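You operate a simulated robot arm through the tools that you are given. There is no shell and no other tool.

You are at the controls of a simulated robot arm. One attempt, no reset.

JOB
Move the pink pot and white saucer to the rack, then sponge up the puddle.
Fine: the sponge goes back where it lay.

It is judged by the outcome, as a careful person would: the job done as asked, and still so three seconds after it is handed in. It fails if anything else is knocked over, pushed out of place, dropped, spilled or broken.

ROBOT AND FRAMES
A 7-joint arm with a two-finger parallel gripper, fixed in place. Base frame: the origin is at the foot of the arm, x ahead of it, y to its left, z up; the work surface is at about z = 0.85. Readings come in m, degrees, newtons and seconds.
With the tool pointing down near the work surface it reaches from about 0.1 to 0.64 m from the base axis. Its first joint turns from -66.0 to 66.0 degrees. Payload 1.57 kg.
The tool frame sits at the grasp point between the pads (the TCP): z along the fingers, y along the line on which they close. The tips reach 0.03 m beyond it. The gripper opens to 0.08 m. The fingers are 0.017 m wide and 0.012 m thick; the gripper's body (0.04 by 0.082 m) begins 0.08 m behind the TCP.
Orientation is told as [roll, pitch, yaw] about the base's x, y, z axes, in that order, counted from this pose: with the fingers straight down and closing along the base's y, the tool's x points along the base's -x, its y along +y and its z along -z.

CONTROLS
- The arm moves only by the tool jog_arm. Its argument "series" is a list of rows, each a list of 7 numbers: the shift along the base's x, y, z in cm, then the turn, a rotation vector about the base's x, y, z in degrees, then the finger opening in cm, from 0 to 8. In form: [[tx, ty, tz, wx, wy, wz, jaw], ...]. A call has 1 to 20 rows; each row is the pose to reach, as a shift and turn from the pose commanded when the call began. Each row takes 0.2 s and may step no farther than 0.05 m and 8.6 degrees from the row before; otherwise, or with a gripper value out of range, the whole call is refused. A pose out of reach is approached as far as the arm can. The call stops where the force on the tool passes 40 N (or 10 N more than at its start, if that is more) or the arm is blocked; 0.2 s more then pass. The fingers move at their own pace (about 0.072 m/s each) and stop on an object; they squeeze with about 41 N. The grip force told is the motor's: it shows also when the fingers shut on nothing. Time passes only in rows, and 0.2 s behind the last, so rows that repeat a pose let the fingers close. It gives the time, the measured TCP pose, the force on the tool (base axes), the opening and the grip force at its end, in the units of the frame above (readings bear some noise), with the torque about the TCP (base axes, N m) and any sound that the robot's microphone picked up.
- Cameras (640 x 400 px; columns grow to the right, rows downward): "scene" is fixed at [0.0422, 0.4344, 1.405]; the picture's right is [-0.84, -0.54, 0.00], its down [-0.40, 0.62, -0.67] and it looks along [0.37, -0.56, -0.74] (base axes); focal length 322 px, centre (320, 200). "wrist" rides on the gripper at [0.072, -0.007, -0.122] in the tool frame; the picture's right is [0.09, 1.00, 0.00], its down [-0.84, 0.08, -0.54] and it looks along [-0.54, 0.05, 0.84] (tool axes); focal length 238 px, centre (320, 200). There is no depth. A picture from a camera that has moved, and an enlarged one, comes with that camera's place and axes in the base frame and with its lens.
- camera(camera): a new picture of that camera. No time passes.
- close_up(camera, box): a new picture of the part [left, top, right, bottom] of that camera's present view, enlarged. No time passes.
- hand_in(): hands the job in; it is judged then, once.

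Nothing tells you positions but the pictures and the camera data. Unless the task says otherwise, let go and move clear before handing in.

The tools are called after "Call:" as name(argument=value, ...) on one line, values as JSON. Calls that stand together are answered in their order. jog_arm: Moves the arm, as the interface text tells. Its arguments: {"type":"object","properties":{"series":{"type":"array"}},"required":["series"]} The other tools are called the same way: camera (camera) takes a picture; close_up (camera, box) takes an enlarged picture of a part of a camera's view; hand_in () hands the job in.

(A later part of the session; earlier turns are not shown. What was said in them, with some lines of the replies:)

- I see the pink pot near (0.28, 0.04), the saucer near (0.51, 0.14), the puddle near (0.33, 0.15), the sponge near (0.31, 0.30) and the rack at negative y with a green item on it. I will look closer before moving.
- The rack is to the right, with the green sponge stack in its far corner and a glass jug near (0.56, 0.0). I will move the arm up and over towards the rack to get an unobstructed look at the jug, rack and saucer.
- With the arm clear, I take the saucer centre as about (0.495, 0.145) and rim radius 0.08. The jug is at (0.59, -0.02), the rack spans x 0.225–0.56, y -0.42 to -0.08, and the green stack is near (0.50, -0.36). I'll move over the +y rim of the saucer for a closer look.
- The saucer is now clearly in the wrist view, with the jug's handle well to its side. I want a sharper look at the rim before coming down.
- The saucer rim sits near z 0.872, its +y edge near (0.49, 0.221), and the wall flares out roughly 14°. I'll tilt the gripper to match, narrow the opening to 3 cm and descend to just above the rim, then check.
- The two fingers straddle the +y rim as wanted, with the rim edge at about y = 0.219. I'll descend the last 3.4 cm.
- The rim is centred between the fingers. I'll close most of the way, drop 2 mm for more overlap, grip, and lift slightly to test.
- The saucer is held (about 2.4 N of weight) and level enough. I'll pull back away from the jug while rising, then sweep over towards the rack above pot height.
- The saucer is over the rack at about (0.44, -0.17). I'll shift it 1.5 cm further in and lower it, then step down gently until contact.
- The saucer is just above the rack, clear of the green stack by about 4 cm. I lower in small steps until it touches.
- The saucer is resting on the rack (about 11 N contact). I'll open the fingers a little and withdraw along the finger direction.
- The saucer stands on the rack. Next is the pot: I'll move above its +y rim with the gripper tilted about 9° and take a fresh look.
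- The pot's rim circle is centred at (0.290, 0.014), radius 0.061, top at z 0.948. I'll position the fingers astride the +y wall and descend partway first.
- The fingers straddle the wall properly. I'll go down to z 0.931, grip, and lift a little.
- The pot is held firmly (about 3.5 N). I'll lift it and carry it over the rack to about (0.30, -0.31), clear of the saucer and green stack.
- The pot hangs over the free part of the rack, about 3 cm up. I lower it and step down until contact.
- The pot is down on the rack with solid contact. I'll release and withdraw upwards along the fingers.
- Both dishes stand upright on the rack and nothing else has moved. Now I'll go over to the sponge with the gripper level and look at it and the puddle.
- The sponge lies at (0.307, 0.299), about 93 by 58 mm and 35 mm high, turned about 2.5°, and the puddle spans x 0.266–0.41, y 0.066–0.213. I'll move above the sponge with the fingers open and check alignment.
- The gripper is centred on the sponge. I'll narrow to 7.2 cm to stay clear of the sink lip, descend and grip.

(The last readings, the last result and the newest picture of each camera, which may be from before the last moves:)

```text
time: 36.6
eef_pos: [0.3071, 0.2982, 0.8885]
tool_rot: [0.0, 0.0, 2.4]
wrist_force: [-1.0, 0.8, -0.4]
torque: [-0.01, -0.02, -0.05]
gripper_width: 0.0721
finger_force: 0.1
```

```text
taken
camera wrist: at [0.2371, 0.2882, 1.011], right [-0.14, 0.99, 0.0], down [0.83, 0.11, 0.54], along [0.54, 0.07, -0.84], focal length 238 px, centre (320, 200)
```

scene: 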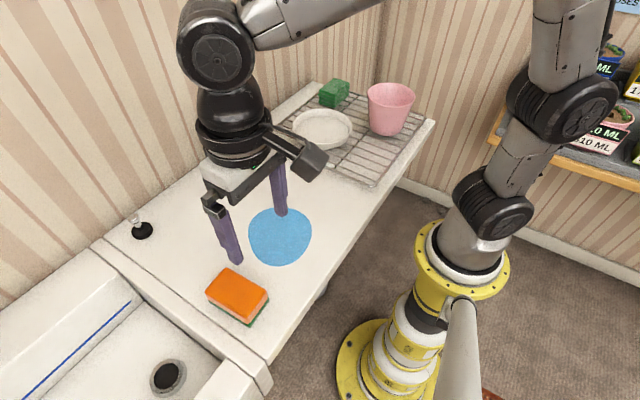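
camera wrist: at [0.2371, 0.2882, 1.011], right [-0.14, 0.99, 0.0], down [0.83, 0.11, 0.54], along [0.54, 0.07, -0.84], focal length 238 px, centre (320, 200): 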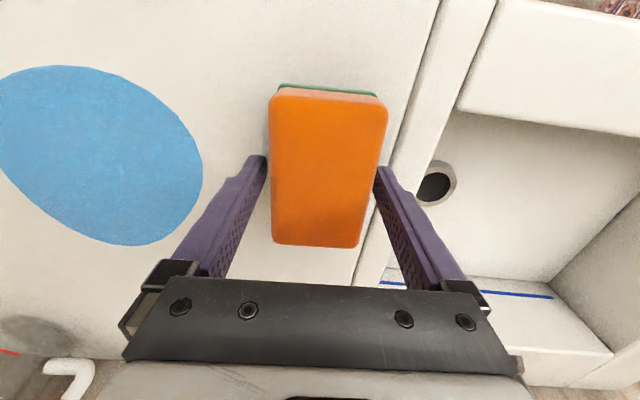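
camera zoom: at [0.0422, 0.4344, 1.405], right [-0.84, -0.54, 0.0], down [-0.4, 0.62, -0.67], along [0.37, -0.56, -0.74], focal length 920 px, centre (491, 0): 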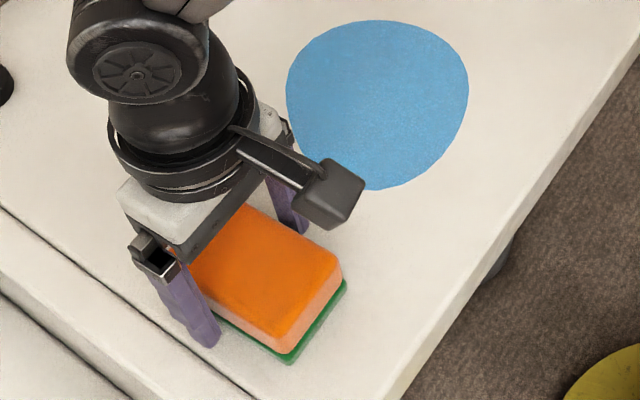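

The fingers are on either side of the sponge, centred along its length. I'll close on it and lift it a centimetre.

Call:
jog_arm(series=[[0, 0, 0, 0, 0, 0, 5.5], [0, 0, 0, 0, 0, 0, 3], [0, 0, 0, 0, 0, 0, 3], [0, 0, 0, 0, 0, 0, 3], [0, 0, 0.5, 0, 0, 0, 3], [0, 0, 1.2, 0, 0, 0, 3], [0, 0, 1.2, 0, 0, 0, 3]])

Call:
close_up(camera="scene", box=[180, 200, 340, 340])

Call:
camera(camera="wrist")

```text
time: 38.2
eef_pos: [0.3075, 0.2982, 0.902]
tool_rot: [0.0, 0.0, 2.6]
wrist_force: [-1.1, 0.0, -0.6]
torque: [0.03, -0.02, 0.01]
gripper_width: 0.0593
finger_force: 41.5
```

```text
2.86 times, centred on (260, 270) of scene
camera zoom: at [0.0422, 0.4344, 1.405], right [-0.84, -0.54, 0.0], down [-0.4, 0.62, -0.67], along [0.37, -0.56, -0.74], focal length 920 px, centre (491, 0)
```

zoom: 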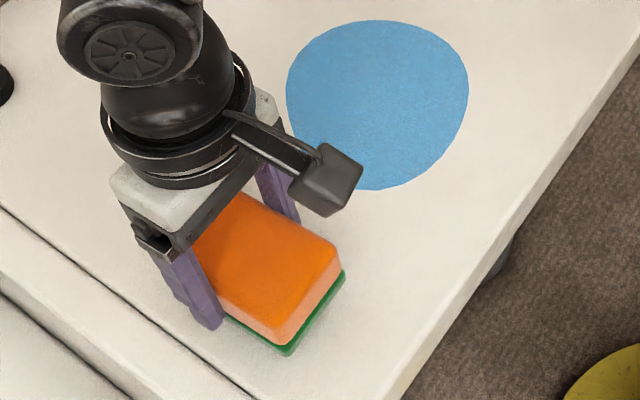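

```text
taken
camera wrist: at [0.2369, 0.2879, 1.0233], right [-0.14, 0.99, 0.0], down [0.83, 0.11, 0.54], along [0.54, 0.07, -0.84], focal length 238 px, centre (320, 200)
```

wrist: 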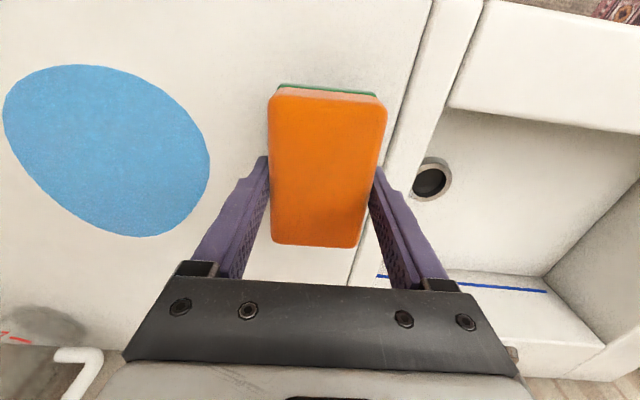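

The sponge is held and lifted. I'll move beside the puddle, lower it onto the counter with light pressure, and see the contact force.

Call:
jog_arm(series=[[0, -3, 0, 0, 0, 0, 3], [0, -5, 0, 0, 0, 0, 3], [0, -5, -0.7, 0, 0, 0, 3], [0, -5, -1.1, 0, 0, 0, 3], [0, -5, -1.3, 0, 0, 0, 3]])

```text
time: 39.4
eef_pos: [0.308, 0.2481, 0.8901]
tool_rot: [0.0, 0.1, 2.5]
wrist_force: [-2.6, -4.4, 8.7]
torque: [-0.19, 0.27, 0.04]
gripper_width: 0.0594
finger_force: 41.0
```

It is in light contact (about 9 N). Now the first wiping stroke across the near half of the puddle.

Call:
jog_arm(series=[[0, -1.5, 0, 0, 0, 0, 3], [0, -3, 0, 0, 0, 0, 3], [0, -4.5, 0, 0, 0, 0, 3], [0, -6, 0, 0, 0, 0, 3], [0, -7.5, 0, 0, 0, 0, 3], [0, -9, 0, 0, 0, 0, 3], [0, -10.5, 0, 0, 0, 0, 3]])

Call:
camera(camera="scene")

Call:
camera(camera="wrist")

```text
time: 41.0
eef_pos: [0.3075, 0.1435, 0.8902]
tool_rot: [0.2, -0.2, 2.4]
wrist_force: [-0.4, 9.5, 17.8]
torque: [0.05, 0.39, -0.17]
gripper_width: 0.0593
finger_force: 40.6
```

```text
taken
```

scene: 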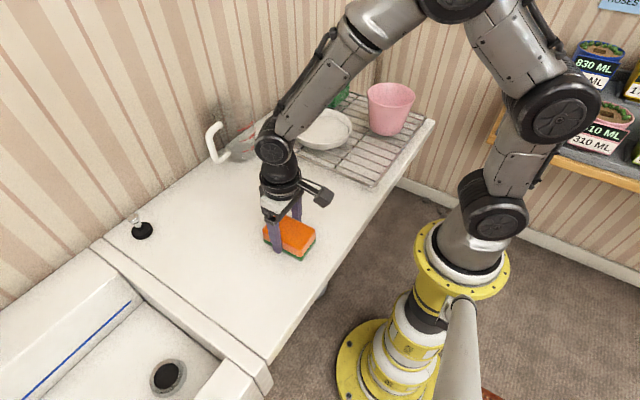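

```text
taken
camera wrist: at [0.238, 0.1336, 1.0107], right [-0.14, 0.99, 0.0], down [0.83, 0.11, 0.54], along [0.54, 0.07, -0.84], focal length 238 px, centre (320, 200)
```

wrist: 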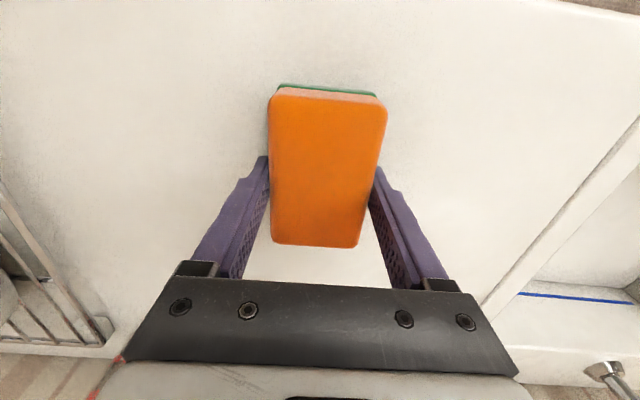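

The visible puddle has already gone from around the sponge, but some may remain underneath, so I'll finish the stroke and wipe the far lane too.

Call:
jog_arm(series=[[0, -1.5, 0.03, 0, 0, 0, 3], [0, -3, 0.03, 0, 0, 0, 3], [0, -4.5, 0.03, 0, 0, 0, 3], [0, -6, 0.03, 0, 0, 0, 3], [0, -7.5, 0.03, 0, 0, 0, 3], [0, -8.5, 0.03, 0, 0, 0, 3], [2, -8.5, 0.03, 0, 0, 0, 3], [4, -8.5, 0.03, 0, 0, 0, 3], [6, -8.5, 0.03, 0, 0, 0, 3]])

Call:
camera(camera="scene")

```text
time: 43.0
eef_pos: [0.368, 0.0569, 0.8889]
tool_rot: [0.0, 0.1, 2.5]
wrist_force: [-8.0, 0.1, 16.5]
torque: [0.01, -0.41, 0.01]
gripper_width: 0.0593
finger_force: 41.2
```

```text
taken
```

scene: 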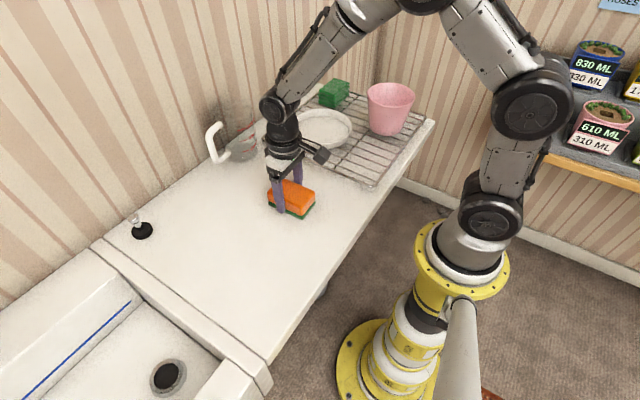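

Call:
jog_arm(series=[[0, 1.5, 0, 0, 0, 0, 3], [0, 3, 0, 0, 0, 0, 3], [0, 4.5, 0, 0, 0, 0, 3], [0, 6, 0, 0, 0, 0, 3], [0, 7.5, 0, 0, 0, 0, 3], [0, 9, 0, 0, 0, 0, 3], [0, 10.5, 0, 0, 0, 0, 3], [0, 12, 0, 0, 0, 0, 3], [0, 13.5, 0, 0, 0, 0, 3], [0, 15, 0, 0, 0, 0, 3], [0, 16.5, 0, 0, 0, 0, 3], [0, 18, 0, 0, 0, 0, 3], [0, 18, 1, 0, 0, 0, 3], [0, 18, 2, 0, 0, 0, 3]])

Call:
camera(camera="scene")

Call:
camera(camera="wrist")

Call:
close_up(camera="scene", box=[180, 160, 360, 320])

```text
time: 46.0
eef_pos: [0.3674, 0.2383, 0.9084]
tool_rot: [0.0, 0.1, 2.5]
wrist_force: [-0.2, -1.1, -1.2]
torque: [-0.02, 0.01, 0.02]
gripper_width: 0.0592
finger_force: 41.0
```

```text
taken
```

scene: 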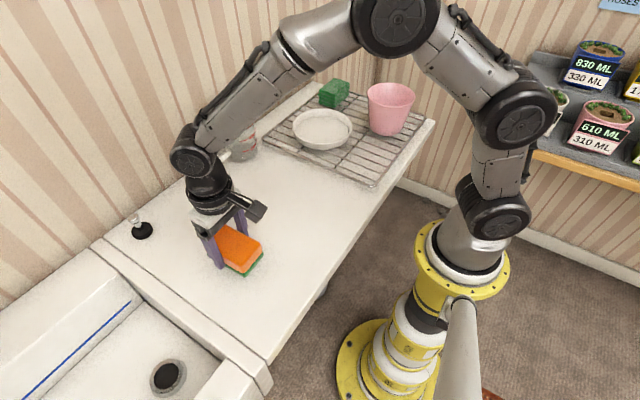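

```text
taken
camera wrist: at [0.2972, 0.228, 1.0307], right [-0.14, 0.99, 0.0], down [0.83, 0.11, 0.54], along [0.54, 0.07, -0.84], focal length 238 px, centre (320, 200)
```

wrist: 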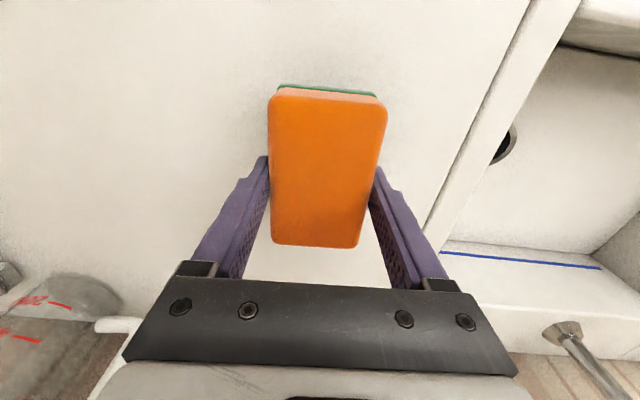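

```text
2.50 times, centred on (270, 240) of scene
camera zoom: at [0.0422, 0.4345, 1.405], right [-0.84, -0.54, 0.0], down [-0.4, 0.62, -0.67], along [0.37, -0.56, -0.74], focal length 805 px, centre (445, 100)
```

zoom: 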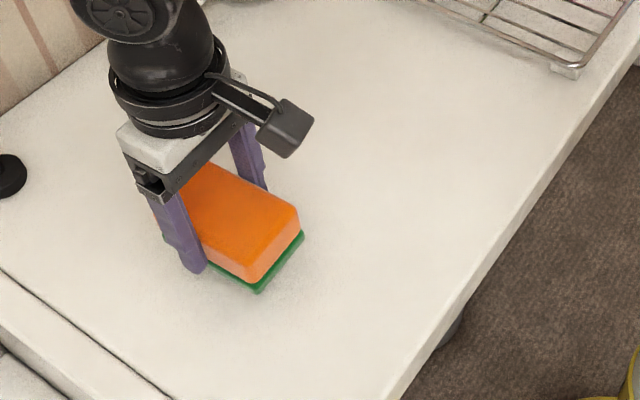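

The puddle is gone everywhere. I'll return the sponge to where it lay, at (0.307, 0.298), lower it and release.

Call:
jog_arm(series=[[-2, 2, 0, 0, 0, 0, 3], [-4, 4, 0, 0, 0, 0, 3], [-6, 6, 0, 0, 0, 0, 3], [-6, 6, -1, 0, 0, 0, 3], [-6, 6, -1.6, 0, 0, 0, 3], [-6, 6, -1.9, 0, 0, 0, 3], [-6, 6, -1.95, 0, 0, 0, 3]])

Call:
camera(camera="wrist")

Call:
close_up(camera="scene", box=[180, 200, 340, 340])

```text
time: 47.6
eef_pos: [0.3081, 0.298, 0.8891]
tool_rot: [0.0, 0.0, 2.5]
wrist_force: [1.1, -0.1, -1.0]
torque: [0.0, -0.02, 0.02]
gripper_width: 0.0593
finger_force: 40.5
```

```text
taken
camera wrist: at [0.2371, 0.2879, 1.011], right [-0.14, 0.99, 0.0], down [0.83, 0.11, 0.54], along [0.54, 0.07, -0.84], focal length 238 px, centre (320, 200)
```

wrist: 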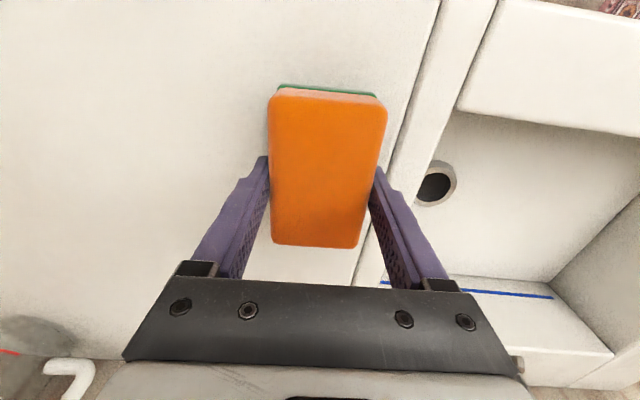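

```text
2.86 times, centred on (260, 270) of scene
camera zoom: at [0.0422, 0.4344, 1.405], right [-0.84, -0.54, 0.0], down [-0.4, 0.62, -0.67], along [0.37, -0.56, -0.74], focal length 920 px, centre (491, 0)
```

zoom: 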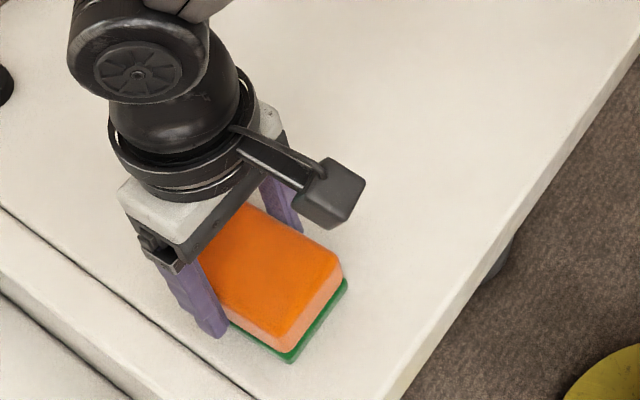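

The sponge is back at its original spot, practically touching the counter. I'll release, rise clear and check the whole scene.

Call:
jog_arm(series=[[0, 0, -0.07, 0, 0, 0, 3], [0, 0, -0.07, 0, 0, 0, 6.4], [0, 0, -0.07, 0, 0, 0, 7.2], [0, 0, -0.07, 0, 0, 0, 7.2], [0, 0, 1.5, 0, 0, 0, 7.2], [0, 0, 4, 0, 0, 0, 7.2], [0, 0, 8, 0, 0, 0, 7.2], [0, 0, 12, 0, 0, 0, 7.2], [-2, 0, 16, 0, 0, 0, 7.2], [-5, 0, 20, 0, 0, 0, 7.2], [-5, 0, 20, 0, 0, 0, 7.2]])

Call:
camera(camera="scene")

Call:
camera(camera="wrist")

Call:
close_up(camera="scene", box=[180, 160, 360, 320])

Call:
close_up(camera="scene", box=[220, 60, 444, 200])

```text
time: 50.0
eef_pos: [0.2562, 0.2986, 1.0901]
tool_rot: [0.1, 0.0, 2.5]
wrist_force: [0.3, 0.1, 0.6]
torque: [-0.01, 0.03, -0.01]
gripper_width: 0.0722
finger_force: 0.0
```

```text
taken
```

scene: 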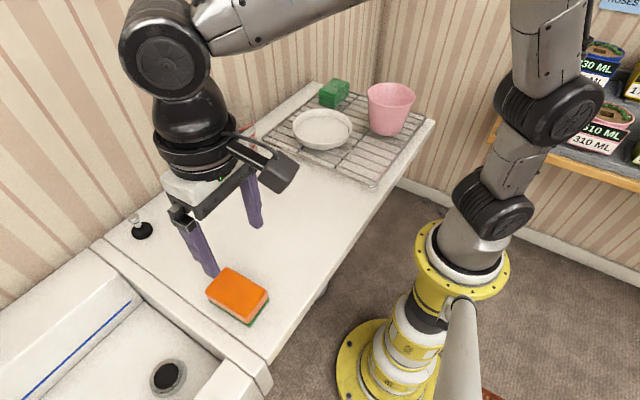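

```text
taken
camera wrist: at [0.1863, 0.2881, 1.2119], right [-0.14, 0.99, 0.0], down [0.83, 0.11, 0.54], along [0.54, 0.07, -0.84], focal length 238 px, centre (320, 200)
```

wrist: 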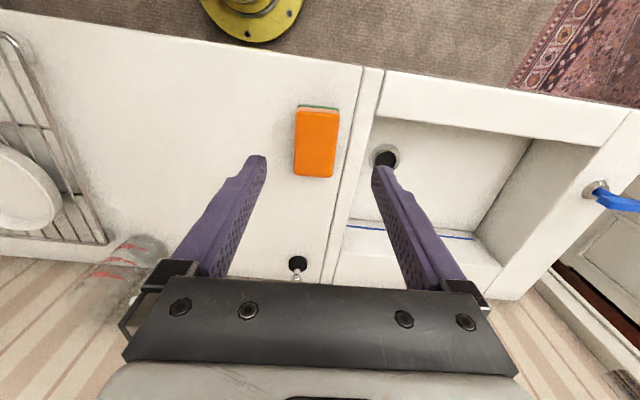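

```text
2.50 times, centred on (270, 240) of scene
camera zoom: at [0.0422, 0.4344, 1.405], right [-0.84, -0.54, 0.0], down [-0.4, 0.62, -0.67], along [0.37, -0.56, -0.74], focal length 805 px, centre (445, 100)
```

zoom: 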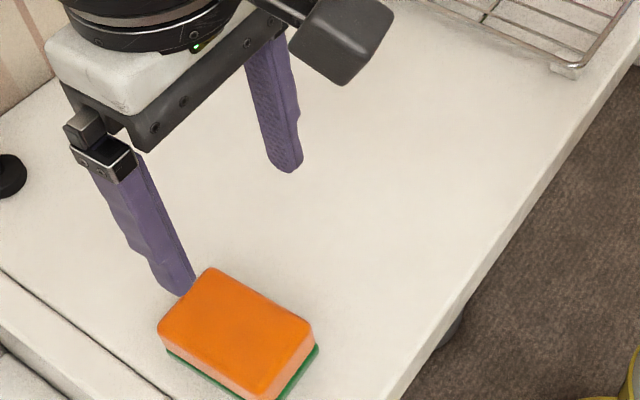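

```text
2.86 times, centred on (332, 130) of scene
camera zoom: at [0.0422, 0.4344, 1.405], right [-0.84, -0.54, 0.0], down [-0.4, 0.62, -0.67], along [0.37, -0.56, -0.74], focal length 920 px, centre (286, 400)
```

zoom: 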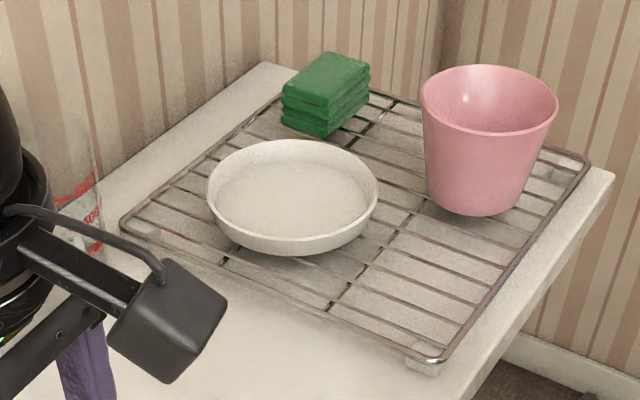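

The pot and saucer are upright on the rack, the puddle is gone, the sponge is back where it lay, and the jug, plug and green stack haven't moved. The gripper is empty and clear, so I'm handing in.

Call:
hand_in()

```text
The job is handed in.
```

The pink pot and the white saucer are both standing upright on the rack, and the puddle is fully wiped up. The sponge is back where it lay.

In the last pictures, the jug, the plug and the green stack on the rack were all still in place. The gripper was empty and clear of everything when I handed the job in. I haven't been told the verdict.
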